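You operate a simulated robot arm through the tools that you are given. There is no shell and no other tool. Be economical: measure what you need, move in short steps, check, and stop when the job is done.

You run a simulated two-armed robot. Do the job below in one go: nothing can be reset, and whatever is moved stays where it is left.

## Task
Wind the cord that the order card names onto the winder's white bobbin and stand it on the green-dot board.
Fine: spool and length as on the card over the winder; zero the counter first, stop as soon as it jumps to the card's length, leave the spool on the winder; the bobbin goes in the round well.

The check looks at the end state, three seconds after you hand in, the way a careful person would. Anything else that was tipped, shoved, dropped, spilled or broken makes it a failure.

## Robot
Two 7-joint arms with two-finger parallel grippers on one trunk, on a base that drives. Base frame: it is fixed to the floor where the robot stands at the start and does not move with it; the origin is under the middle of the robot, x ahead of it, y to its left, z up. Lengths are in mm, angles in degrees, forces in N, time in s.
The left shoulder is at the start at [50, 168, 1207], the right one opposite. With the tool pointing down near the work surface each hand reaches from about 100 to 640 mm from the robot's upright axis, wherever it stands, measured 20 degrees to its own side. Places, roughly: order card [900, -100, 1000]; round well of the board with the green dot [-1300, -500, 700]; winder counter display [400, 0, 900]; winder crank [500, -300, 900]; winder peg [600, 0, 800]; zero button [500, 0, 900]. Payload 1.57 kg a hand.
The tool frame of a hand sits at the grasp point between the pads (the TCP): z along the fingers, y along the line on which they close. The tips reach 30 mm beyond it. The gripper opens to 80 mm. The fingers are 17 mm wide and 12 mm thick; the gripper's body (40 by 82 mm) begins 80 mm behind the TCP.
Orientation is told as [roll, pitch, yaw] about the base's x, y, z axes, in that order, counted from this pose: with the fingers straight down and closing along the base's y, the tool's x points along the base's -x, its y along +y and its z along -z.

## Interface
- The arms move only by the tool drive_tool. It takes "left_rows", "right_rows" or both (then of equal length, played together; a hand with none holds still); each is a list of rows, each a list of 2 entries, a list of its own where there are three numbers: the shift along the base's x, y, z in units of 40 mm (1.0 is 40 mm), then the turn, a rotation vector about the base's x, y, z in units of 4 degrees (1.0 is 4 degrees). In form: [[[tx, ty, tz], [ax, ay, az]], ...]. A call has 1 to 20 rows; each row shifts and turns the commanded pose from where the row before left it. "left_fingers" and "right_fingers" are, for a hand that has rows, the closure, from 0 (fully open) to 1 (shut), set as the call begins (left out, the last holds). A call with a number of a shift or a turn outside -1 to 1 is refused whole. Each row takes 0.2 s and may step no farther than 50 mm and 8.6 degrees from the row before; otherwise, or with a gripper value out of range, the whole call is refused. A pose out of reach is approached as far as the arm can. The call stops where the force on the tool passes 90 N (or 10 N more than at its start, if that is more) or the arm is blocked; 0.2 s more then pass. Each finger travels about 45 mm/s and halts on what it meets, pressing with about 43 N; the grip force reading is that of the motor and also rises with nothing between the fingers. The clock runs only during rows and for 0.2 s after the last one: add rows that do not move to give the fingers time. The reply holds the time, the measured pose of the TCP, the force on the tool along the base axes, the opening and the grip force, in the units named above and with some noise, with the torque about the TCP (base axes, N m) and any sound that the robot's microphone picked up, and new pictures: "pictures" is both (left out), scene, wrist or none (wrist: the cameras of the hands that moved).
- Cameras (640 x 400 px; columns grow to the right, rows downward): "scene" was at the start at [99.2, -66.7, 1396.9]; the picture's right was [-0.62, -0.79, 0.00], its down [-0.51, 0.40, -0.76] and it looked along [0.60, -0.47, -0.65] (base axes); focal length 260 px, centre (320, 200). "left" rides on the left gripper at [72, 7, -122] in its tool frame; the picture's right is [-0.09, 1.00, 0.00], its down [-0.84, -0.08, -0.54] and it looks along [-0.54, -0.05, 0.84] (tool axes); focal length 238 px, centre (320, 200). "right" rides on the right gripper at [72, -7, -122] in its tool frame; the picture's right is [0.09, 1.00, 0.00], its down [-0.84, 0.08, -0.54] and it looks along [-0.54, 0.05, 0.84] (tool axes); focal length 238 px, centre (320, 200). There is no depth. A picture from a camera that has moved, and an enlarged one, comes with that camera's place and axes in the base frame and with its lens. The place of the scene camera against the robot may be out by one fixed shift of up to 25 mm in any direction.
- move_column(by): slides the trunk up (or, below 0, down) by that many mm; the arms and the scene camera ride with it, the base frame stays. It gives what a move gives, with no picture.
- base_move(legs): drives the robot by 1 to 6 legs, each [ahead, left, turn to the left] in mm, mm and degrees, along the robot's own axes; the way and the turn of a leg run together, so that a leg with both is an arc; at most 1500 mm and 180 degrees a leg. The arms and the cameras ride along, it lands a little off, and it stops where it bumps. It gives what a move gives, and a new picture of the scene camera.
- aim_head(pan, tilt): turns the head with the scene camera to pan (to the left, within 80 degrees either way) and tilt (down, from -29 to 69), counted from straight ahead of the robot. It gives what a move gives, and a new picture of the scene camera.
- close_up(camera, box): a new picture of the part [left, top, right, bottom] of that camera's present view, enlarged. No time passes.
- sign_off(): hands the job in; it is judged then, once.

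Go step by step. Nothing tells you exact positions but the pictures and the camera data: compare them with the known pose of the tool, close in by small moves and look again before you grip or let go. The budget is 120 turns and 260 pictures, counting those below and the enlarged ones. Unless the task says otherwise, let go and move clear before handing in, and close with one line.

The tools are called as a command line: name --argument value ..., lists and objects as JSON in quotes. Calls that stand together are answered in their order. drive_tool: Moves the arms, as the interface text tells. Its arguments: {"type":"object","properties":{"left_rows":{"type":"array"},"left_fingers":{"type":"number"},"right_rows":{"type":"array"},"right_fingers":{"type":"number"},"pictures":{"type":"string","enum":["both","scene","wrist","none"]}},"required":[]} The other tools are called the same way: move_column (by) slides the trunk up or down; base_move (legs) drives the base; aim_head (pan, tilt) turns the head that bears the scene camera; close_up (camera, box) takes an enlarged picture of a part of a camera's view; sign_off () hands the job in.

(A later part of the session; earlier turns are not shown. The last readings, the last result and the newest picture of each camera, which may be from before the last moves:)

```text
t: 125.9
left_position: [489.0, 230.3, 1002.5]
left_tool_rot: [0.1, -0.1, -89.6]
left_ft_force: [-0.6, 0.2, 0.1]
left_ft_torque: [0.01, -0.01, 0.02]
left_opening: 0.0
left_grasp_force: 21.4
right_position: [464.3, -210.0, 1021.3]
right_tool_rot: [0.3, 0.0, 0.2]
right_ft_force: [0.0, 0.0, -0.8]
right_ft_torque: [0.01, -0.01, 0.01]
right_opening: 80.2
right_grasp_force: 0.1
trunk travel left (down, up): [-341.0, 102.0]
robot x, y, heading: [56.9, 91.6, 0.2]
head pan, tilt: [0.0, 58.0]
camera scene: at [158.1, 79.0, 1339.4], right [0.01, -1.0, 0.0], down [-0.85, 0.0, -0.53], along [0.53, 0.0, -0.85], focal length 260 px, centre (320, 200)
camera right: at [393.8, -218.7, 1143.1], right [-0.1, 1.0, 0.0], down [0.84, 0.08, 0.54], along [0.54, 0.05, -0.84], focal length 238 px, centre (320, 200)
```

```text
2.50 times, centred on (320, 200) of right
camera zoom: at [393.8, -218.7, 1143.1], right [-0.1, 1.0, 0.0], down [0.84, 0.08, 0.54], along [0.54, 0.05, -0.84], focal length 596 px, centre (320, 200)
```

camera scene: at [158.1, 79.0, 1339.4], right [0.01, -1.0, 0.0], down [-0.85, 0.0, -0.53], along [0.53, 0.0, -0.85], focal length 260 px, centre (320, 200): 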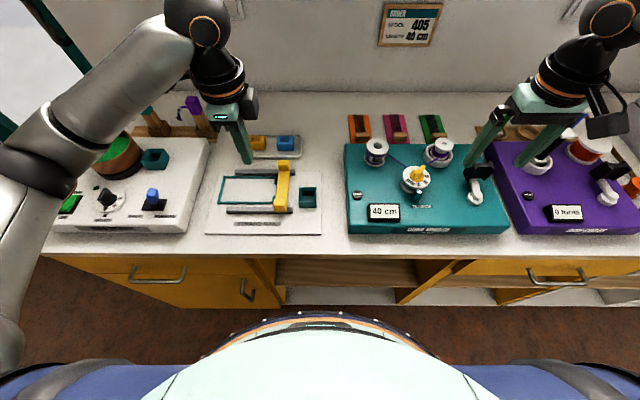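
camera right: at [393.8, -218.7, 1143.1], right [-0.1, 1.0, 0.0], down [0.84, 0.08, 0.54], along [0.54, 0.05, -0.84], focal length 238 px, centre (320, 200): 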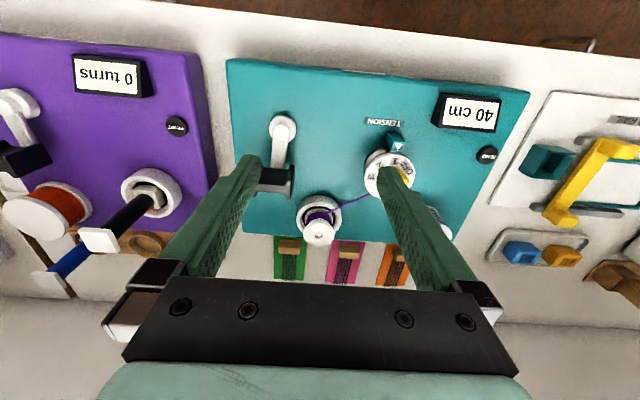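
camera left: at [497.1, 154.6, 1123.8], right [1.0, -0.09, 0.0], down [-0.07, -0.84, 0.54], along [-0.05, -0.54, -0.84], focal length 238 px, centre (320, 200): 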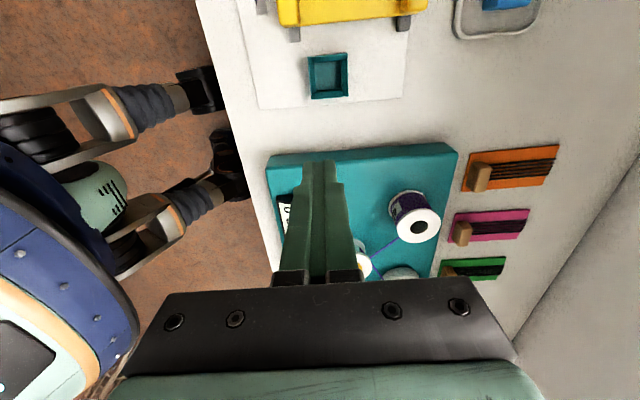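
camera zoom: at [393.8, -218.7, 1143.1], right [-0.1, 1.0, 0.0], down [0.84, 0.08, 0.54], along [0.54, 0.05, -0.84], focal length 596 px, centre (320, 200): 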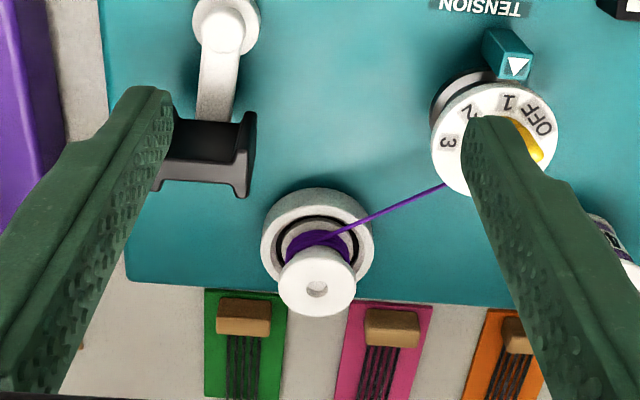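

The wound bobbin's top is at (605, -200, 901), flange about 42 mm. I move the right hand above it.

drive_tool --right_rows '[[[0.88, 0.06, 0], [0, 0, 0]], [[0.88, 0.06, 0], [0, 0, 0]], [[0.88, 0.06, 0], [0, 0, 0]], [[0.88, 0.07, 0], [0, 0, 0]], [[0, 0, -0.7], [0, 0, 0]], [[0, 0, -0.7], [0, 0, 0]], [[0, 0, 0], [0, 0, 0]]]'

close_up --camera "right" --box '[220, 120, 420, 280]'

```text
t: 127.5
left_position: [489.6, 230.7, 1002.7]
left_tool_rot: [0.0, 0.1, -89.5]
left_ft_force: [0.0, 0.2, 0.3]
left_ft_torque: [0.02, 0.0, 0.01]
left_opening: 0.1
left_grasp_force: 21.7
right_position: [604.6, -202.9, 963.1]
right_tool_rot: [0.1, -0.2, 0.2]
right_ft_force: [0.6, -0.2, 0.1]
right_ft_torque: [-0.02, 0.01, -0.02]
right_opening: 80.1
right_grasp_force: 0.0
trunk travel left (down, up): [-341.0, 102.0]
robot x, y, heading: [53.9, 90.7, 0.5]
head pan, tilt: [0.0, 58.0]
camera scene: at [157.7, 79.2, 1339.5], right [0.01, -1.0, 0.0], down [-0.85, 0.0, -0.53], along [0.53, 0.0, -0.85], focal length 260 px, centre (320, 200)
camera right: at [534.1, -210.3, 1085.1], right [-0.1, 1.0, 0.0], down [0.84, 0.08, 0.54], along [0.54, 0.05, -0.84], focal length 238 px, centre (320, 200)
```

scene: 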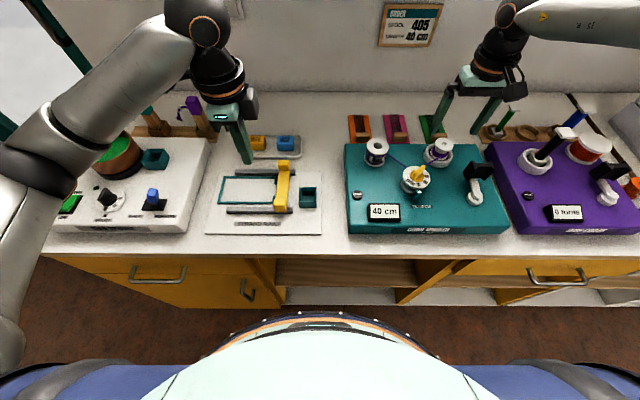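
right: 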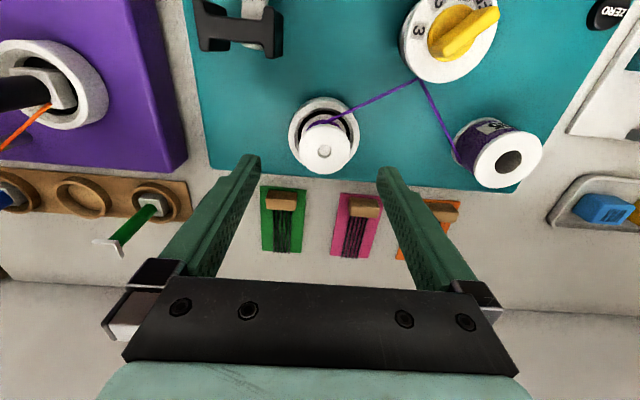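

```text
2.50 times, centred on (320, 200) of right
camera zoom: at [534.1, -210.3, 1085.1], right [-0.1, 1.0, 0.0], down [0.84, 0.08, 0.54], along [0.54, 0.05, -0.84], focal length 596 px, centre (320, 200)
```

zoom: 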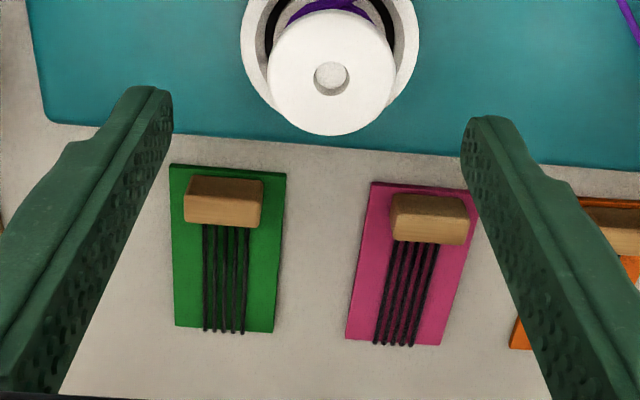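

Aligned in x; I correct y by +2.7 mm and lower so the pads flank the top flange, tips staying above the holder ring.

drive_tool --right_rows '[[[0, 0.07, -0.5], [0, 0, 0]], [[0, 0, -0.5], [0, 0, 0]], [[0, 0, -0.35], [0, 0, 0]], [[0, 0, 0], [0, 0, 0]]]' --pictures "wrist"

close_up --camera "scene" --box '[400, 80, 490, 180]'

```text
t: 128.5
left_position: [489.1, 230.6, 1002.2]
left_tool_rot: [0.0, -0.1, -89.6]
left_ft_force: [0.7, -0.2, 0.9]
left_ft_torque: [0.0, 0.0, 0.0]
left_opening: 0.0
left_grasp_force: 21.4
right_position: [586.9, -206.2, 916.9]
right_tool_rot: [0.2, -0.2, 0.2]
right_ft_force: [0.2, -0.1, -0.1]
right_ft_torque: [0.0, -0.01, 0.04]
right_opening: 80.0
right_grasp_force: 0.1
right hand out of reach, approached as far as the arm can: row 1, 2, 3
trunk travel left (down, up): [-341.0, 102.0]
robot x, y, heading: [55.5, 95.6, 0.2]
head pan, tilt: [0.0, 58.0]
camera right: at [515.7, -213.4, 1039.6], right [-0.1, 1.0, 0.0], down [0.83, 0.08, 0.55], along [0.54, 0.05, -0.84], focal length 238 px, centre (320, 200)
```

right: 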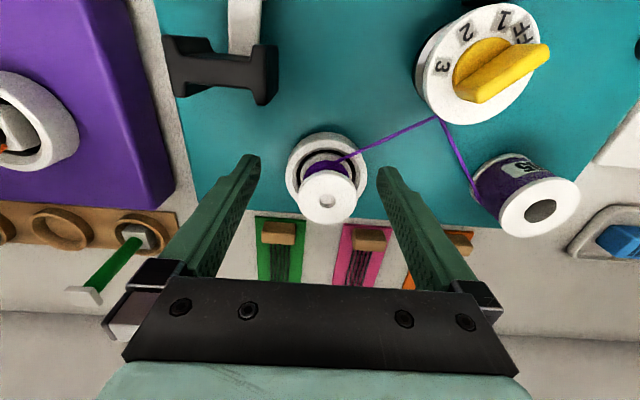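

```text
4.00 times, centred on (445, 130) of scene
camera zoom: at [157.9, 79.1, 1339.4], right [0.01, -1.0, 0.0], down [-0.85, 0.0, -0.53], along [0.53, 0.0, -0.85], focal length 1038 px, centre (-180, 480)
```

zoom: 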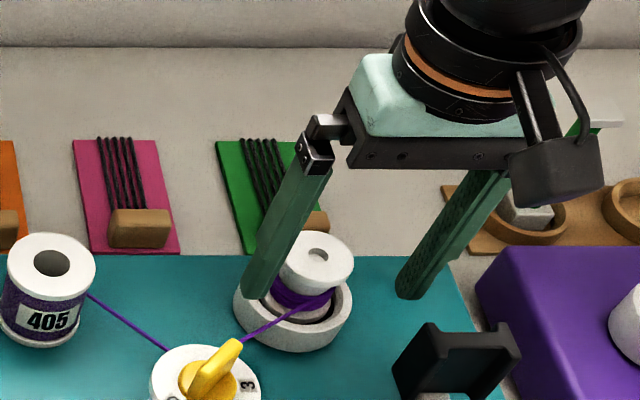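

Just out of reach downward: the shoulder is too high. I raise both hands and lower the trunk by 90 mm.

drive_tool --right_rows '[[[0, 0, 0.6], [0, 0, 0]], [[0.2, 0.05, 0.7], [0, 0, 0]], [[0.2, 0.05, 0.7], [0, 0, 0]], [[0, 0, 0.6], [0, 0, 0]]]' --left_rows '[[[0, 0, 0.6], [0, 0, 0]], [[0, 0, 0.7], [0, 0, 0]], [[0, 0, 0.7], [0, 0, 0]], [[0, 0, 0.3], [0, 0, 0]]]' --pictures "none"

move_column --by -90

```text
t: 129.5
left_position: [487.8, 229.1, 1095.4]
left_tool_rot: [0.0, -0.1, -89.6]
left_ft_force: [-0.9, 0.0, -0.5]
left_ft_torque: [0.0, 0.01, 0.03]
left_opening: 0.3
left_grasp_force: 21.0
right_position: [601.3, -200.7, 1022.5]
right_tool_rot: [0.1, -0.1, 0.2]
right_ft_force: [0.2, 0.0, -0.5]
right_ft_torque: [0.01, -0.04, 0.01]
right_opening: 79.9
right_grasp_force: 0.1
trunk travel left (down, up): [-341.0, 102.0]
robot x, y, heading: [59.0, 94.9, 0.4]
head pan, tilt: [0.0, 58.0]
```

```text
t: 130.8
left_position: [488.6, 229.5, 1004.2]
left_tool_rot: [0.1, -0.1, -89.6]
left_ft_force: [0.4, -0.2, 0.2]
left_ft_torque: [0.02, 0.03, 0.0]
left_opening: 0.0
left_grasp_force: 21.2
right_position: [600.8, -200.8, 933.1]
right_tool_rot: [0.2, 0.0, 0.3]
right_ft_force: [-0.1, -0.8, -0.8]
right_ft_torque: [-0.01, 0.01, -0.03]
right_opening: 79.8
right_grasp_force: 0.1
trunk travel left (down, up): [-251.0, 192.0]
robot x, y, heading: [54.6, 94.9, 0.5]
head pan, tilt: [0.0, 58.0]
```

Now I move the last 4 mm in x and lower to z≈908.

drive_tool --right_rows '[[[0.1, 0.01, 0], [0, 0, 0]], [[0, 0, -0.35], [0, 0, 0]], [[0, 0, -0.27], [0, 0, 0]], [[0, 0, 0], [0, 0, 0]]]' --pictures "wrist"

close_up --camera "scene" --box '[400, 60, 490, 160]'

```text
t: 131.8
left_position: [488.9, 228.5, 1005.1]
left_tool_rot: [0.0, -0.2, -89.6]
left_ft_force: [-0.6, 0.1, -0.1]
left_ft_torque: [0.0, -0.01, -0.01]
left_opening: 0.2
left_grasp_force: 22.4
right_position: [605.5, -200.2, 907.9]
right_tool_rot: [0.0, 0.1, 0.2]
right_ft_force: [-0.7, -0.1, -1.0]
right_ft_torque: [0.0, 0.03, -0.01]
right_opening: 80.0
right_grasp_force: 0.2
trunk travel left (down, up): [-251.0, 192.0]
robot x, y, heading: [55.6, 90.4, 0.3]
head pan, tilt: [0.0, 58.0]
camera right: at [534.7, -207.7, 1029.0], right [-0.1, 1.0, 0.0], down [0.84, 0.08, 0.54], along [0.54, 0.05, -0.84], focal length 238 px, centre (320, 200)
```

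right: 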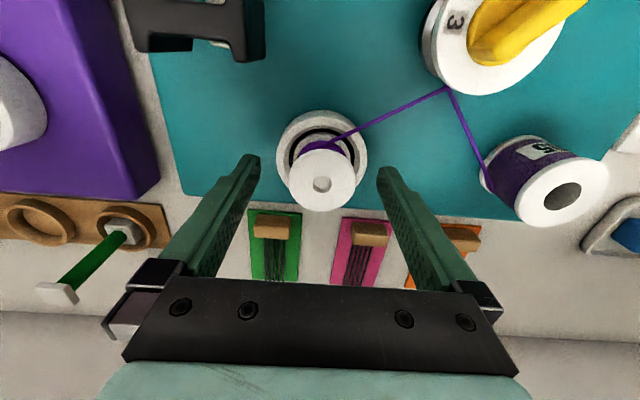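

```text
4.00 times, centred on (445, 110) of scene
camera zoom: at [157.8, 79.1, 1249.5], right [0.01, -1.0, 0.0], down [-0.85, 0.0, -0.53], along [0.53, 0.0, -0.85], focal length 1038 px, centre (-180, 560)
```

zoom: 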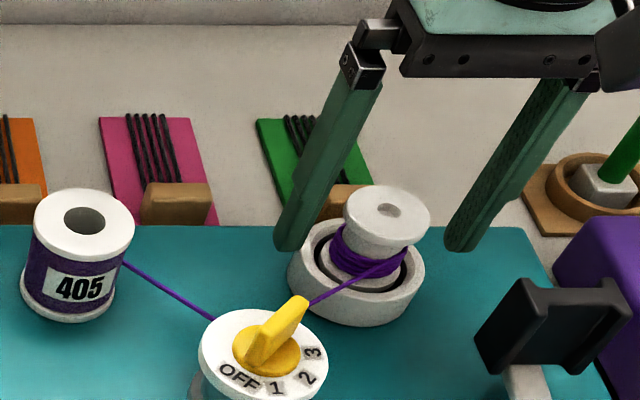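

The white cap sits well between the pads. I close and lift slowly.

drive_tool --right_rows '[[[0, 0, 0], [0, 0, 0]], [[0, 0, 0], [0, 0, 0]], [[0, 0, 0], [0, 0, 0]], [[0, 0, 0], [0, 0, 0]], [[0, 0, 0], [0, 0, 0]], [[0, 0, 0], [0, 0, 0]]]' --right_fingers 1 --pictures "none"

drive_tool --right_rows '[[[0, 0, 0.2], [0, 0, 0]], [[0, 0, 0.3], [0, 0, 0]], [[0, 0, 0.3], [0, 0, 0]], [[0, 0, 0.3], [0, 0, 0]], [[0, 0, 0.3], [0, 0, 0]], [[0, 0, 0], [0, 0, 0]]]'

close_up --camera "scene" --box '[340, 60, 520, 200]'

```text
t: 133.2
left_position: [489.1, 229.1, 1004.5]
left_tool_rot: [0.1, -0.1, -89.7]
left_ft_force: [0.1, -0.3, -1.4]
left_ft_torque: [-0.04, 0.0, -0.02]
left_opening: 0.0
left_grasp_force: 21.6
right_position: [605.5, -200.1, 909.2]
right_tool_rot: [0.2, -0.2, 0.2]
right_ft_force: [-0.4, 0.1, 0.6]
right_ft_torque: [-0.01, -0.01, 0.01]
right_opening: 39.7
right_grasp_force: 42.6
trunk travel left (down, up): [-251.0, 192.0]
robot x, y, heading: [52.4, 92.4, 0.3]
head pan, tilt: [0.0, 58.0]
```

```text
t: 134.6
left_position: [488.2, 229.1, 1005.8]
left_tool_rot: [0.0, 0.0, -89.6]
left_ft_force: [-0.6, 0.2, -0.3]
left_ft_torque: [-0.03, -0.02, 0.0]
left_opening: 0.0
left_grasp_force: 21.3
right_position: [604.3, -199.4, 963.5]
right_tool_rot: [0.1, -0.2, 0.2]
right_ft_force: [-0.1, 0.9, -0.4]
right_ft_torque: [0.01, 0.02, 0.01]
right_opening: 39.4
right_grasp_force: 42.9
trunk travel left (down, up): [-251.0, 192.0]
robot x, y, heading: [56.8, 94.1, 0.1]
head pan, tilt: [0.0, 58.0]
camera scene: at [157.9, 79.1, 1249.4], right [0.01, -1.0, 0.0], down [-0.85, 0.0, -0.53], along [0.53, 0.0, -0.85], focal length 260 px, centre (320, 200)
camera right: at [534.6, -207.5, 1085.4], right [-0.1, 1.0, 0.0], down [0.84, 0.08, 0.54], along [0.54, 0.05, -0.84], focal length 238 px, centre (320, 200)
```

scene: 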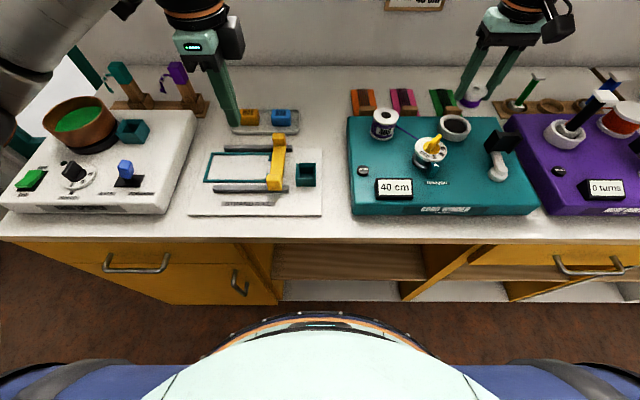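
right: 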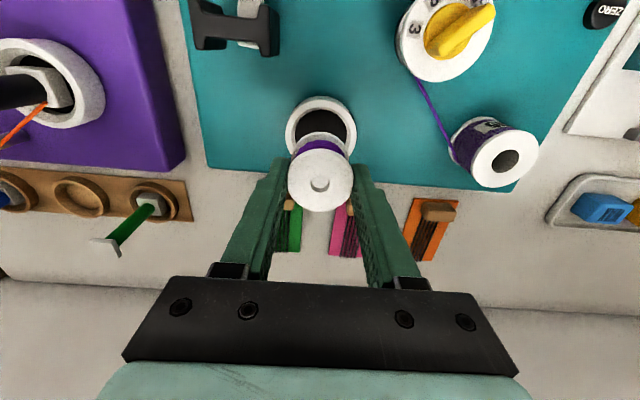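

```text
2.86 times, centred on (430, 130) of scene
camera zoom: at [157.9, 79.1, 1249.4], right [0.01, -1.0, 0.0], down [-0.85, 0.0, -0.53], along [0.53, 0.0, -0.85], focal length 742 px, centre (6, 400)
```

zoom: 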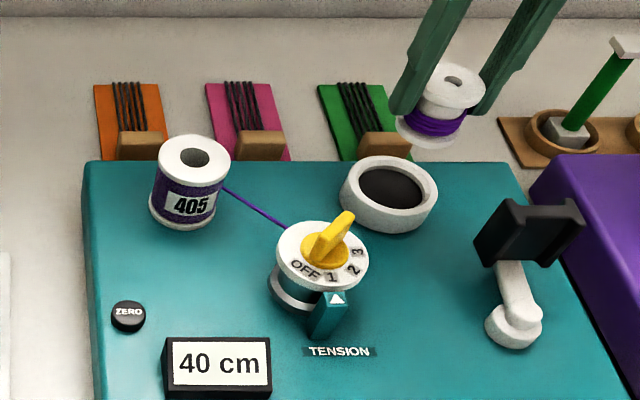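

Bobbin is off, the cord is parted, and the spool remains on the winder with 40 cm showing. I raise the bobbin, draw the hands in, and look around before driving.

drive_tool --right_rows '[[[0, 0, 0.9], [0, 0, 0]], [[0, 0, 0.9], [0, 0, 0]], [[-0.8, 0, 0.7], [0, 0, 0]], [[-0.9, 0, 0.5], [0, 0, 0]], [[-0.9, 0, 0], [0, 0, 0]], [[-0.9, 0, 0], [0, 0, 0]], [[-0.9, 0, 0], [0, 0, 0]], [[0, 0, 0], [0, 0, 0]]]' --left_rows '[[[0, 0, 0.9], [0, 0, 0]], [[0, 0, 0.9], [0, 0, 0]], [[-0.8, 0, 0], [0, 0, 0]], [[-0.9, 0, 0], [0, 0, 0]], [[-0.5, 0, 0], [0, 0, 0]], [[0, 0, 0], [0, 0, 0]], [[0, 0, 0], [0, 0, 0]], [[0, 0, 0], [0, 0, 0]]]' --pictures "none"

aim_head --pan -80 --tilt 35

```text
t: 136.4
left_position: [401.3, 230.0, 1076.8]
left_tool_rot: [0.0, -0.2, -89.6]
left_ft_force: [-0.2, -0.4, 0.5]
left_ft_torque: [0.02, 0.04, 0.0]
left_opening: 0.1
left_grasp_force: 21.1
right_position: [430.6, -199.0, 1082.4]
right_tool_rot: [0.2, -0.1, 0.1]
right_ft_force: [0.7, -0.1, 0.0]
right_ft_torque: [-0.01, -0.01, -0.02]
right_opening: 39.7
right_grasp_force: 42.9
trunk travel left (down, up): [-251.0, 192.0]
robot x, y, heading: [55.7, 91.8, 0.3]
head pan, tilt: [0.0, 58.0]
```

```text
t: 137.9
left_position: [401.9, 230.6, 1075.6]
left_tool_rot: [-0.1, -0.1, -89.6]
left_ft_force: [0.2, -0.3, 0.4]
left_ft_torque: [-0.02, -0.02, -0.01]
left_opening: 0.1
left_grasp_force: 21.5
right_position: [431.8, -199.4, 1082.5]
right_tool_rot: [0.2, -0.1, 0.2]
right_ft_force: [-0.1, 0.4, -0.8]
right_ft_torque: [0.03, -0.04, 0.0]
right_opening: 39.6
right_grasp_force: 43.1
trunk travel left (down, up): [-251.0, 192.0]
robot x, y, heading: [54.8, 94.0, 0.1]
head pan, tilt: [-80.0, 35.0]
camera scene: at [104.8, -7.9, 1281.4], right [-0.98, -0.18, 0.0], down [-0.1, 0.56, -0.82], along [0.15, -0.81, -0.57], focal length 260 px, centre (320, 200)
```

scene: 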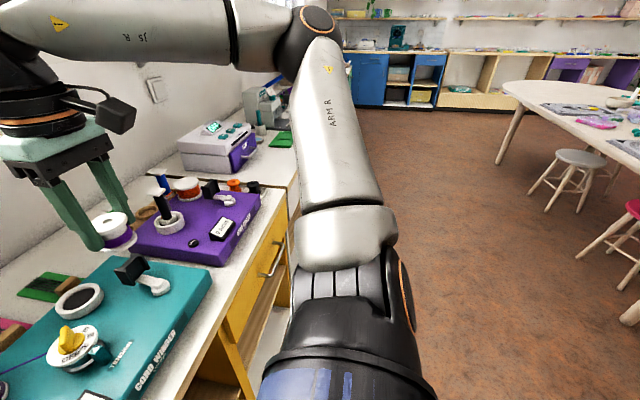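

There's a white table with stools behind on the right. I back away from the bench and turn right 90° for a better look.

base_move --legs '[[-350, 0, 0], [0, 0, -100]]'

aim_head --pan -50 --tilt 30

```text
t: 144.4
left_position: [-214.9, -269.8, 1075.9]
left_tool_rot: [0.0, -0.2, 171.5]
left_ft_force: [0.6, -0.4, 0.1]
left_ft_torque: [-0.01, 0.02, -0.03]
left_opening: 0.2
left_grasp_force: 21.2
right_position: [-643.0, -232.3, 1082.9]
right_tool_rot: [0.2, -0.1, -98.7]
right_ft_force: [0.0, 0.0, 0.1]
right_ft_torque: [-0.01, 0.05, 0.05]
right_opening: 39.7
right_grasp_force: 42.8
trunk travel left (down, up): [-251.0, 192.0]
robot x, y, heading: [-299.0, 93.6, -98.8]
head pan, tilt: [-80.0, 35.0]
camera scene: at [-396.7, 36.0, 1281.4], right [-0.02, 1.0, 0.0], down [0.57, 0.01, -0.82], along [-0.82, -0.02, -0.57], focal length 260 px, centre (320, 200)
```

scene: 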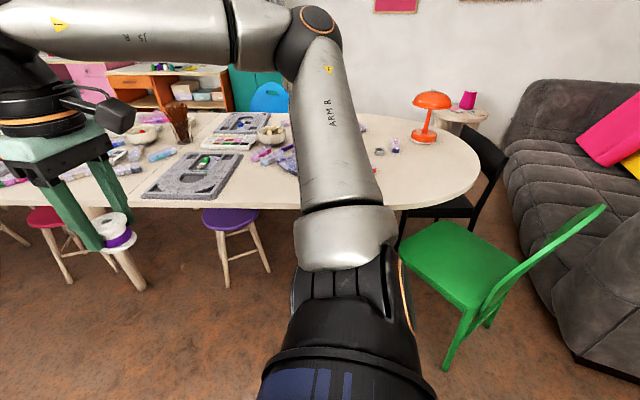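

```text
t: 145.3
left_position: [-214.3, -269.5, 1076.4]
left_tool_rot: [0.0, -0.1, 171.3]
left_ft_force: [0.3, 0.8, 0.8]
left_ft_torque: [0.01, -0.02, 0.01]
left_opening: 0.0
left_grasp_force: 21.5
right_position: [-641.9, -231.4, 1082.9]
right_tool_rot: [0.2, -0.1, -98.8]
right_ft_force: [-0.7, -0.1, 0.0]
right_ft_torque: [0.01, 0.02, 0.0]
right_opening: 39.7
right_grasp_force: 43.2
trunk travel left (down, up): [-251.0, 192.0]
robot x, y, heading: [-293.2, 91.9, -98.5]
head pan, tilt: [-50.0, 30.0]
camera scene: at [-385.9, -8.9, 1289.2], right [-0.52, 0.85, 0.0], down [0.43, 0.26, -0.87], along [-0.74, -0.45, -0.5], focal length 260 px, centre (320, 200)
```

scene: 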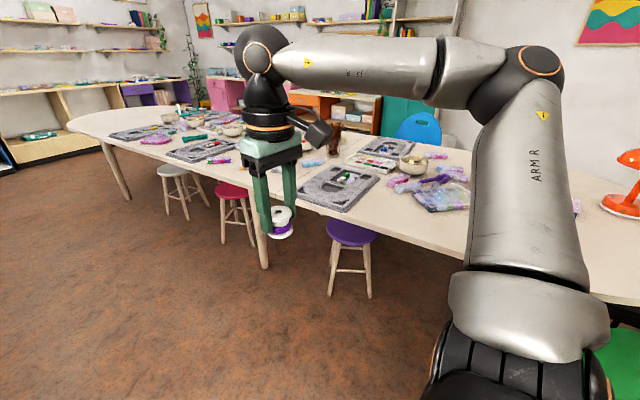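

The table holds several grey boards. I zoom to find the one with the green dot.

close_up --camera "scene" --box '[280, 140, 480, 230]'

close_up --camera "scene" --box '[90, 100, 270, 190]'

```text
3.20 times, centred on (380, 185) of scene
camera zoom: at [-385.9, -8.9, 1289.2], right [-0.52, 0.85, 0.0], down [0.43, 0.26, -0.87], along [-0.74, -0.45, -0.5], focal length 831 px, centre (128, 248)
```

zoom: 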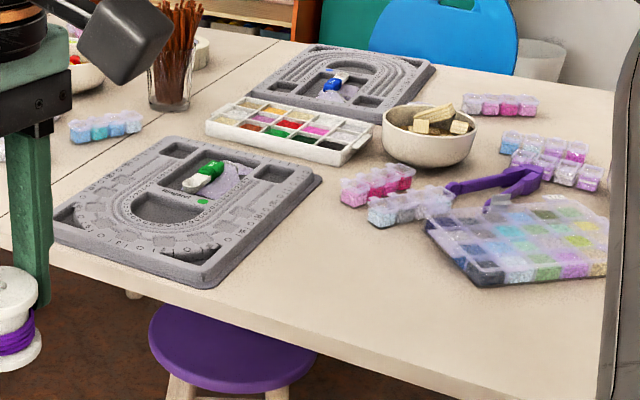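

```text
3.56 times, centred on (180, 145) of scene
camera zoom: at [-385.9, -8.9, 1289.2], right [-0.52, 0.85, 0.0], down [0.43, 0.26, -0.87], along [-0.74, -0.45, -0.5], focal length 923 px, centre (818, 396)
```

zoom: 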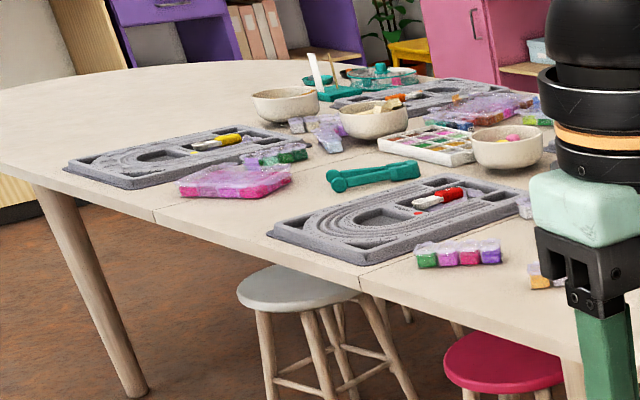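

The near board has the green dot, at roughly (-1350, -500). I turn to face the table and approach with the board slightly to my right.

base_move --legs '[[0, 0, -81.5], [0, 780, 0], [250, 0, 0]]'

aim_head --pan -15 --tilt 40

```text
t: 154.4
left_position: [-887.1, -825.8, 1075.6]
left_tool_rot: [-0.1, -0.1, 90.6]
left_ft_force: [-0.6, 0.2, 0.5]
left_ft_torque: [0.0, -0.03, -0.02]
left_opening: 0.0
left_grasp_force: 20.9
right_position: [-918.9, -396.5, 1083.2]
right_tool_rot: [0.2, 0.0, -179.6]
right_ft_force: [-0.7, 0.9, -0.2]
right_ft_torque: [-0.02, 0.0, 0.0]
right_opening: 39.5
right_grasp_force: 43.9
trunk travel left (down, up): [-251.0, 192.0]
robot x, y, heading: [-548.9, -686.4, -179.6]
head pan, tilt: [-50.0, 30.0]
camera scene: at [-650.4, -633.3, 1289.1], right [0.76, 0.65, 0.0], down [0.33, -0.38, -0.87], along [-0.56, 0.66, -0.5], focal length 260 px, centre (320, 200)
```

scene: 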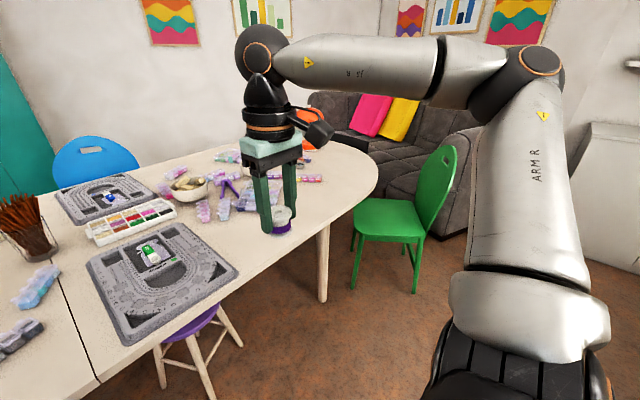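

```text
t: 155.4
left_position: [-887.6, -825.0, 1076.9]
left_tool_rot: [0.0, -0.1, 90.8]
left_ft_force: [0.2, -0.5, 0.4]
left_ft_torque: [0.01, -0.03, 0.0]
left_opening: 0.0
left_grasp_force: 21.4
right_position: [-919.4, -396.8, 1083.6]
right_tool_rot: [0.2, 0.0, -179.6]
right_ft_force: [0.2, 0.3, -1.0]
right_ft_torque: [0.02, -0.02, 0.01]
right_opening: 39.5
right_grasp_force: 43.1
trunk travel left (down, up): [-251.0, 192.0]
robot x, y, heading: [-543.1, -688.2, -179.5]
head pan, tilt: [-15.0, 40.0]
camera scene: at [-673.4, -680.8, 1273.8], right [0.25, 0.97, 0.0], down [0.62, -0.16, -0.77], along [-0.74, 0.19, -0.64], focal length 260 px, centre (320, 200)
```

scene: 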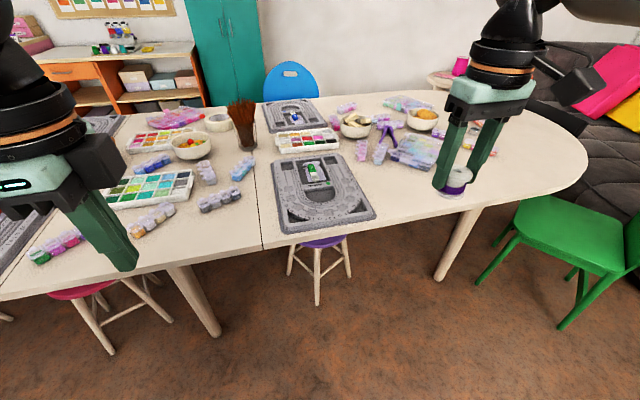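

close_up --camera "scene" --box '[255, 140, 385, 240]'

```text
4.00 times, centred on (320, 190) of scene
camera zoom: at [-673.4, -680.8, 1273.8], right [0.25, 0.97, 0.0], down [0.62, -0.16, -0.77], along [-0.74, 0.19, -0.64], focal length 1038 px, centre (320, 240)
```

zoom: 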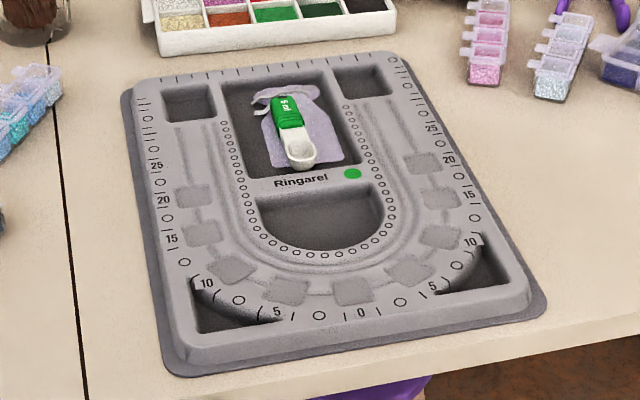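

The round well (half-round, below the dot) is at about (-1329, -508). I drive ahead 280 mm and lower the trunk 120 mm.

base_move --legs '[[280, 0, 0]]'

move_column --by -110

aim_head --pan -20 --tilt 55

```text
t: 157.4
left_position: [-1166.2, -829.2, 1075.3]
left_tool_rot: [0.1, -0.1, 91.0]
left_ft_force: [-0.4, -0.8, -0.1]
left_ft_torque: [0.01, 0.0, 0.03]
left_opening: 0.0
left_grasp_force: 20.9
right_position: [-1200.3, -402.0, 1082.8]
right_tool_rot: [0.2, 0.0, -179.2]
right_ft_force: [0.2, -0.4, 0.2]
right_ft_torque: [0.03, 0.0, 0.01]
right_opening: 39.9
right_grasp_force: 42.7
trunk travel left (down, up): [-251.0, 192.0]
robot x, y, heading: [-824.0, -690.7, -179.1]
head pan, tilt: [-15.0, 40.0]
camera scene: at [-952.5, -684.5, 1273.7], right [0.25, 0.97, 0.0], down [0.62, -0.16, -0.77], along [-0.74, 0.19, -0.64], focal length 260 px, centre (320, 200)
```

scene: 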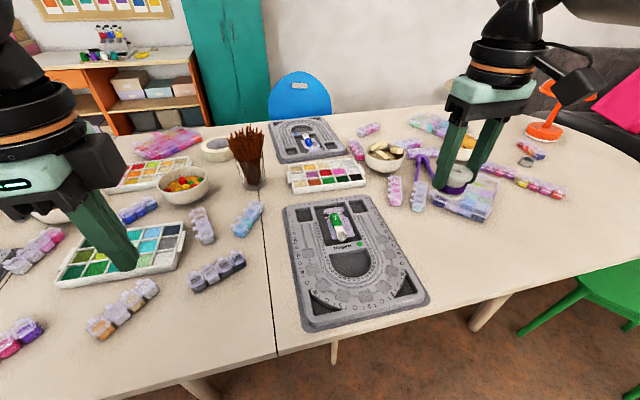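

```text
t: 158.8
left_position: [-1166.3, -829.8, 966.8]
left_tool_rot: [0.1, -0.1, 90.9]
left_ft_force: [0.0, -0.5, 0.5]
left_ft_torque: [0.05, 0.01, -0.01]
left_opening: 0.0
left_grasp_force: 21.5
right_position: [-1199.1, -402.3, 973.6]
right_tool_rot: [0.1, -0.1, -179.3]
right_ft_force: [-0.2, 0.4, -0.2]
right_ft_torque: [0.02, 0.0, -0.03]
right_opening: 39.9
right_grasp_force: 42.9
trunk travel left (down, up): [-141.0, 302.0]
robot x, y, heading: [-822.0, -692.4, -179.3]
head pan, tilt: [-15.0, 40.0]
```

```text
t: 159.6
left_position: [-1165.3, -829.7, 966.0]
left_tool_rot: [0.1, -0.1, 90.9]
left_ft_force: [-0.2, 0.7, 0.7]
left_ft_torque: [0.04, 0.02, 0.0]
left_opening: 0.0
left_grasp_force: 21.5
right_position: [-1199.2, -401.2, 973.9]
right_tool_rot: [0.2, -0.2, -179.3]
right_ft_force: [-0.5, 0.5, -0.1]
right_ft_torque: [0.01, 0.01, 0.04]
right_opening: 39.5
right_grasp_force: 43.0
trunk travel left (down, up): [-141.0, 302.0]
robot x, y, heading: [-824.3, -689.2, -179.2]
head pan, tilt: [-20.0, 55.0]
camera scene: at [-937.7, -681.7, 1143.2], right [0.33, 0.94, 0.0], down [0.77, -0.27, -0.57], along [-0.54, 0.19, -0.82], focal length 260 px, centre (320, 200)
```

scene: 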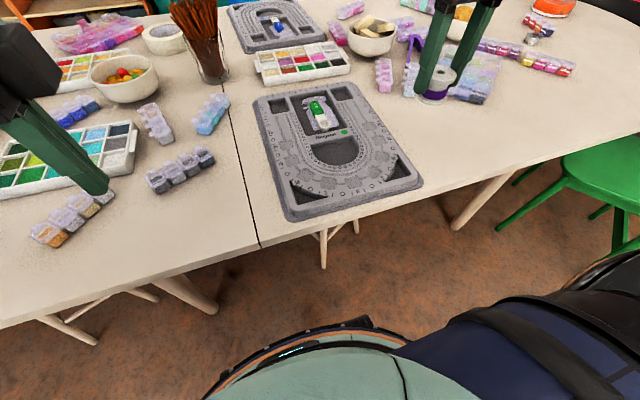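

I bring the right hand near the board so its camera sees the well.

drive_tool --right_rows '[[[-0.3, -0.8, 0], [0, 0, 0]], [[-0.3, -0.8, 0], [0, 0, 0]], [[-0.3, -0.8, -0.3], [0, 0, 0]], [[0, 0, 0], [0, 0, 0]]]'

close_up --camera "right" --box '[220, 60, 420, 220]'

```text
t: 160.6
left_position: [-1165.5, -829.9, 966.4]
left_tool_rot: [0.0, -0.1, 90.9]
left_ft_force: [-0.1, -0.2, -0.1]
left_ft_torque: [0.0, -0.01, -0.01]
left_opening: 0.2
left_grasp_force: 21.1
right_position: [-1235.5, -497.2, 959.0]
right_tool_rot: [0.2, -0.1, -179.3]
right_ft_force: [1.0, -0.3, 0.2]
right_ft_torque: [0.02, -0.01, 0.0]
right_opening: 39.3
right_grasp_force: 42.8
trunk travel left (down, up): [-141.0, 302.0]
robot x, y, heading: [-823.0, -690.1, -179.3]
head pan, tilt: [-20.0, 55.0]
camera scene: at [-937.7, -681.7, 1143.1], right [0.33, 0.94, 0.0], down [0.77, -0.27, -0.57], along [-0.54, 0.19, -0.82], focal length 260 px, centre (320, 200)
camera right: at [-1162.0, -489.8, 1081.7], right [0.1, -0.99, 0.0], down [-0.83, -0.09, 0.54], along [-0.54, -0.06, -0.84], focal length 238 px, centre (320, 200)
```

scene: 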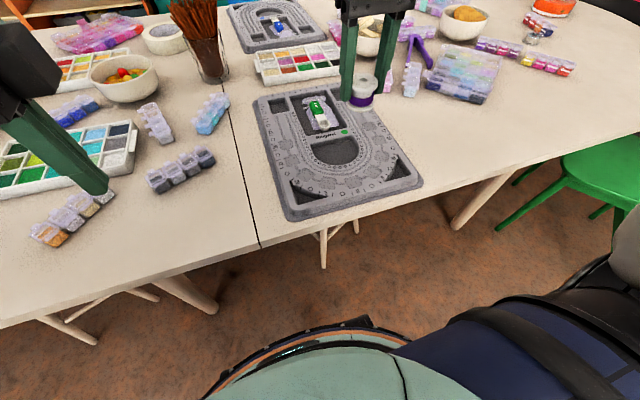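
right: 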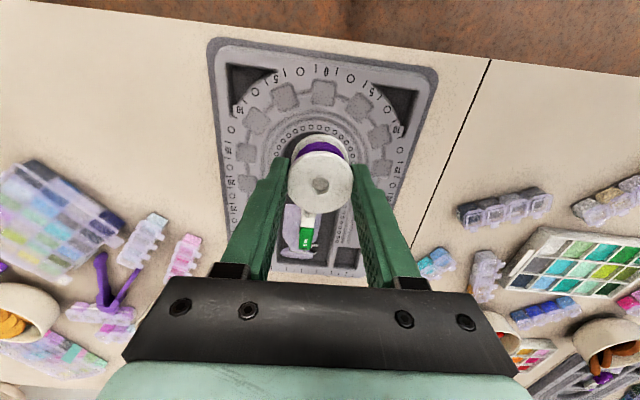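

```text
2.50 times, centred on (320, 140) of right
camera zoom: at [-1162.0, -489.8, 1081.7], right [0.1, -0.99, 0.0], down [-0.83, -0.09, 0.54], along [-0.54, -0.06, -0.84], focal length 596 px, centre (320, 350)
```

zoom: 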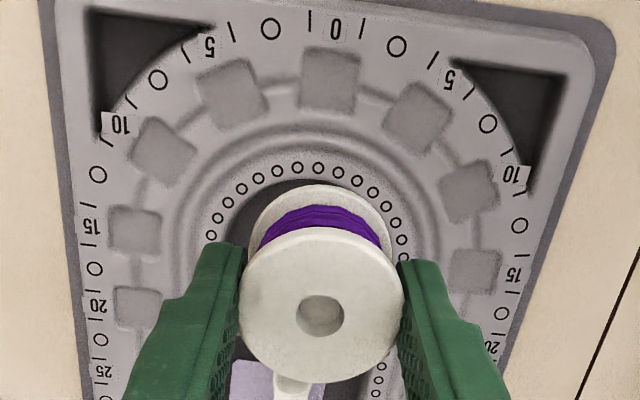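

The bobbin hides the well; I shift the hand aside by 90 mm to view it.

drive_tool --right_rows '[[[0, 0.8, 0], [0, 0, 0]], [[0, 0.8, 0], [0, 0, 0]], [[0, 0.7, 0], [0, 0, 0]], [[0, 0, 0], [0, 0, 0]]]' --pictures "none"

close_up --camera "right" --box '[320, 60, 480, 260]'

```text
t: 161.6
left_position: [-1164.5, -829.7, 965.2]
left_tool_rot: [0.1, -0.1, 90.9]
left_ft_force: [0.0, 0.6, -0.7]
left_ft_torque: [0.0, -0.01, -0.03]
left_opening: 0.1
left_grasp_force: 21.0
right_position: [-1235.0, -405.3, 961.0]
right_tool_rot: [0.3, -0.2, -179.3]
right_ft_force: [-0.3, 0.6, -0.9]
right_ft_torque: [0.02, -0.01, 0.01]
right_opening: 39.8
right_grasp_force: 43.7
trunk travel left (down, up): [-141.0, 302.0]
robot x, y, heading: [-822.6, -689.1, -179.2]
head pan, tilt: [-20.0, 55.0]
```

```text
2.00 times, centred on (400, 160) of right
camera zoom: at [-1161.7, -398.6, 1082.9], right [0.1, -0.99, 0.0], down [-0.84, -0.09, 0.54], along [-0.54, -0.06, -0.84], focal length 477 px, centre (160, 280)
```

zoom: 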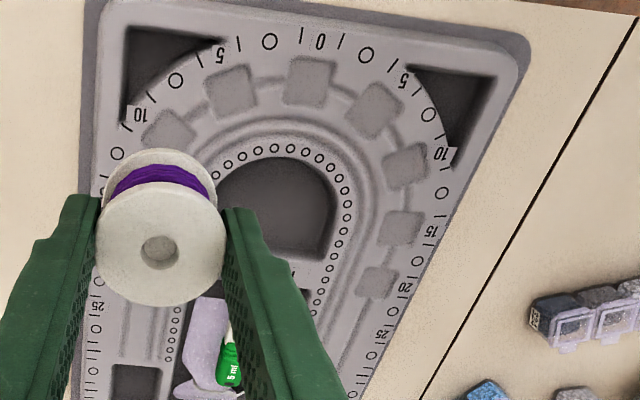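

The well spans x≈-1267…-1353 and y≈-445…-564. I target (-1313, -504), move over it and descend partway.

drive_tool --right_rows '[[[-0.65, -0.82, 0], [0, 0, 0]], [[-0.65, -0.82, 0], [0, 0, 0]], [[-0.65, -0.83, 0], [0, 0, 0]], [[0, 0, -0.9], [0, 0, 0]], [[0, 0, -0.9], [0, 0, 0]], [[0, 0, -0.9], [0, 0, 0]], [[0, 0, 0], [0, 0, 0]]]'

close_up --camera "scene" --box '[260, 70, 420, 200]'

```text
t: 163.2
left_position: [-1165.4, -830.0, 965.4]
left_tool_rot: [0.1, -0.1, 90.8]
left_ft_force: [-0.1, 0.3, -0.6]
left_ft_torque: [-0.01, 0.02, 0.03]
left_opening: 0.1
left_grasp_force: 21.2
right_position: [-1307.7, -494.4, 851.9]
right_tool_rot: [0.1, -0.1, -179.4]
right_ft_force: [0.7, -0.3, 0.1]
right_ft_torque: [0.02, 0.03, 0.0]
right_opening: 39.6
right_grasp_force: 42.9
right hand out of reach, approached as far as the arm can: row 3
trunk travel left (down, up): [-141.0, 302.0]
robot x, y, heading: [-822.1, -693.2, -179.0]
head pan, tilt: [-20.0, 55.0]
camera scene: at [-937.7, -681.6, 1143.1], right [0.33, 0.94, 0.0], down [0.77, -0.27, -0.57], along [-0.54, 0.19, -0.82], focal length 260 px, centre (320, 200)
camera right: at [-1234.6, -488.8, 973.8], right [0.1, -0.99, 0.0], down [-0.84, -0.09, 0.54], along [-0.54, -0.06, -0.84], focal length 238 px, centre (320, 200)
```

scene: 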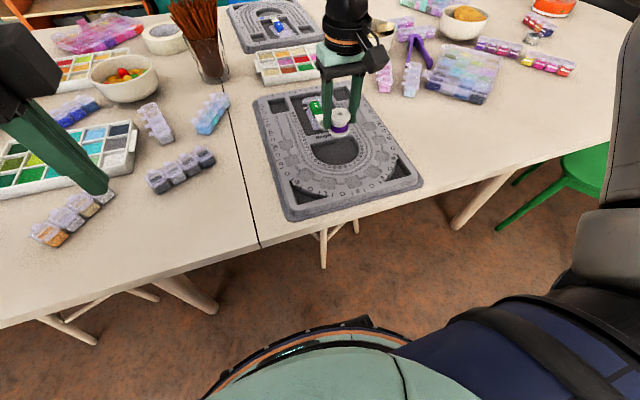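
right: 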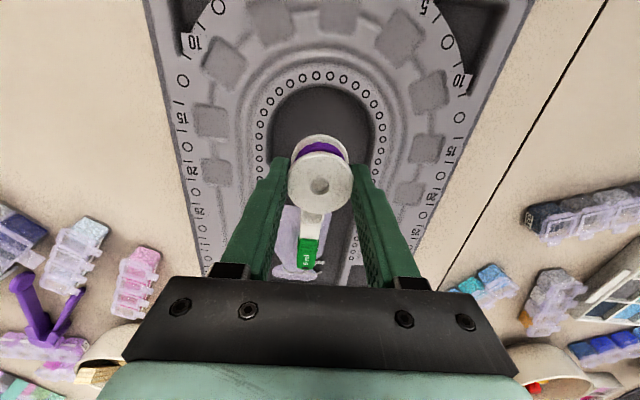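

```text
3.08 times, centred on (340, 135) of scene
camera zoom: at [-937.7, -681.6, 1143.1], right [0.33, 0.94, 0.0], down [0.77, -0.27, -0.57], along [-0.54, 0.19, -0.82], focal length 799 px, centre (258, 400)
```

zoom: 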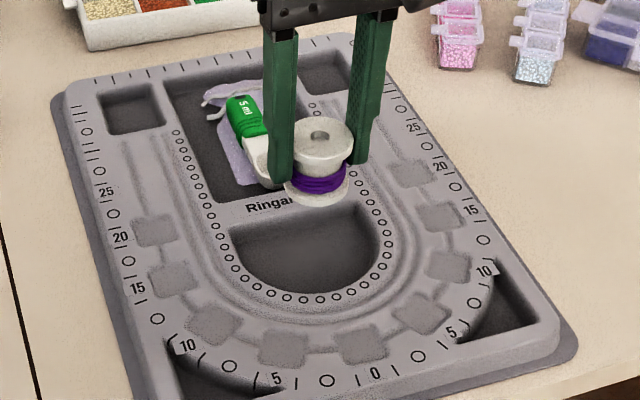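

Centred well in x; I shift y by -5 mm and lower 60 mm, then check.

drive_tool --right_rows '[[[0, -0.12, -0.5], [0, 0, 0]], [[0, 0, -0.5], [0, 0, 0]], [[0, 0, -0.5], [0, 0, 0]], [[0, 0, 0], [0, 0, 0]]]'

close_up --camera "scene" --box '[260, 90, 420, 210]'

```text
t: 164.2
left_position: [-1164.4, -830.0, 966.9]
left_tool_rot: [0.1, -0.2, 90.8]
left_ft_force: [-0.5, 0.5, -0.4]
left_ft_torque: [0.0, 0.02, -0.04]
left_opening: 0.0
left_grasp_force: 21.6
right_position: [-1306.2, -501.1, 792.6]
right_tool_rot: [0.2, 0.0, -179.3]
right_ft_force: [0.5, 0.9, 0.4]
right_ft_torque: [-0.01, 0.0, 0.02]
right_opening: 39.6
right_grasp_force: 43.5
trunk travel left (down, up): [-141.0, 302.0]
robot x, y, heading: [-824.1, -689.0, -179.1]
head pan, tilt: [-20.0, 55.0]
camera scene: at [-937.7, -681.6, 1143.1], right [0.33, 0.94, 0.0], down [0.77, -0.27, -0.57], along [-0.54, 0.19, -0.82], focal length 260 px, centre (320, 200)
camera right: at [-1233.6, -493.7, 914.0], right [0.1, -0.99, 0.0], down [-0.83, -0.09, 0.54], along [-0.54, -0.06, -0.84], focal length 238 px, centre (320, 200)
```

scene: 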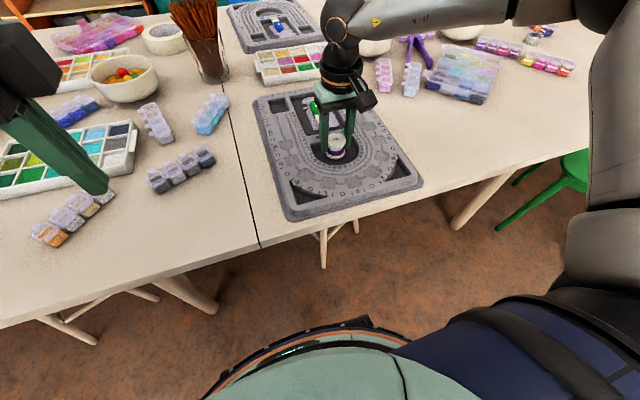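
right: 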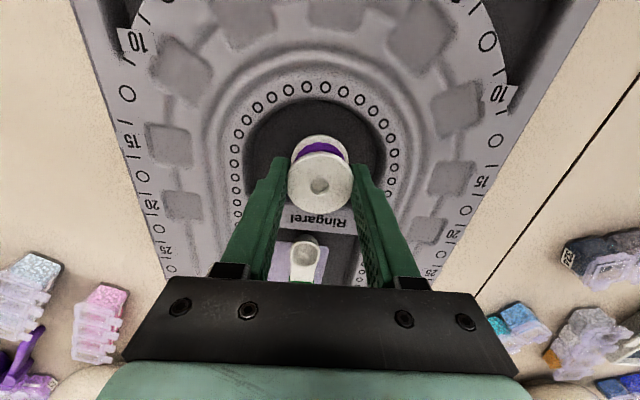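

```text
3.33 times, centred on (340, 150) of scene
camera zoom: at [-937.7, -681.6, 1143.1], right [0.33, 0.94, 0.0], down [0.77, -0.27, -0.57], along [-0.54, 0.19, -0.82], focal length 865 px, centre (253, 367)
```

zoom: 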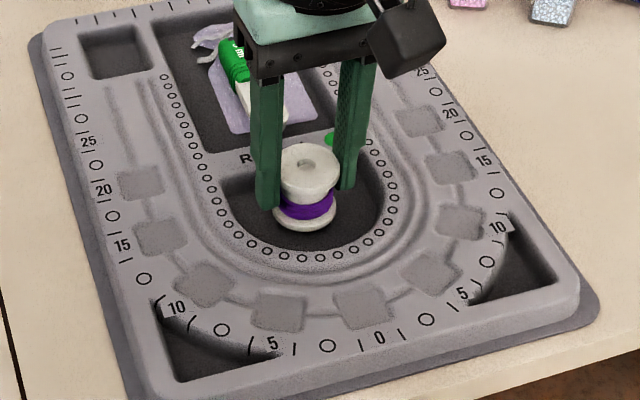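

Over the middle of the round well. I lower slowly until it touches.

drive_tool --right_rows '[[[0, 0, -0.12], [0, 0, 0]], [[0, 0, -0.12], [0, 0, 0]], [[0, 0, -0.1], [0, 0, 0]], [[0, 0, 0], [0, 0, 0]]]' --pictures "none"

```text
t: 165.2
left_position: [-1163.2, -831.0, 968.0]
left_tool_rot: [0.2, -0.2, 90.9]
left_ft_force: [0.0, 0.1, 0.4]
left_ft_torque: [0.04, 0.03, 0.0]
left_opening: 0.0
left_grasp_force: 21.2
right_position: [-1306.3, -500.4, 784.6]
right_tool_rot: [0.2, -0.8, -179.4]
right_ft_force: [2.3, 3.8, 36.4]
right_ft_torque: [0.08, -0.03, 0.04]
right_opening: 39.7
right_grasp_force: 42.9
trunk travel left (down, up): [-141.0, 302.0]
robot x, y, heading: [-820.9, -694.3, -179.3]
head pan, tilt: [-20.0, 55.0]
```

Touched down (36 N). I ease up to relieve the force, check, then open.

drive_tool --right_rows '[[[0, 0, 0.06], [0, 0, 0]], [[0, 0, 0.05], [0, 0, 0]], [[0, 0, 0], [0, 0, 0]]]' --pictures "none"

close_up --camera "scene" --box '[290, 110, 390, 190]'

```text
t: 166.0
left_position: [-1164.6, -830.2, 967.2]
left_tool_rot: [0.0, 0.0, 90.8]
left_ft_force: [-0.9, -0.2, 0.1]
left_ft_torque: [0.05, -0.01, 0.0]
left_opening: 0.0
left_grasp_force: 20.9
right_position: [-1307.3, -500.9, 785.3]
right_tool_rot: [0.1, -0.1, -179.3]
right_ft_force: [-5.9, -1.1, 15.8]
right_ft_torque: [-0.08, 0.38, 0.0]
right_opening: 39.3
right_grasp_force: 43.2
trunk travel left (down, up): [-141.0, 302.0]
robot x, y, heading: [-822.8, -691.4, -179.0]
head pan, tilt: [-20.0, 55.0]
```

```text
5.00 times, centred on (340, 150) of scene
camera zoom: at [-937.0, -682.2, 1143.1], right [0.33, 0.94, 0.0], down [0.77, -0.27, -0.57], along [-0.54, 0.19, -0.82], focal length 1298 px, centre (220, 450)
```

zoom: 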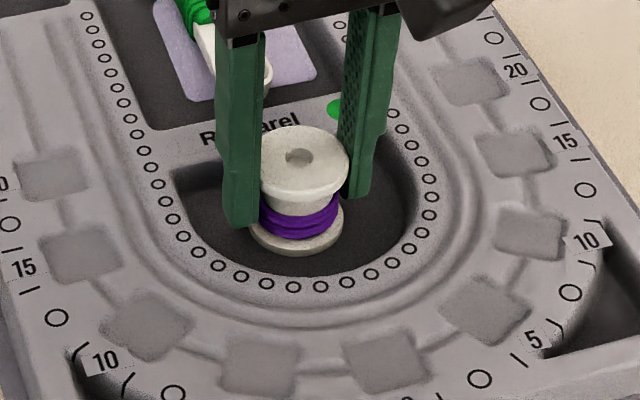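

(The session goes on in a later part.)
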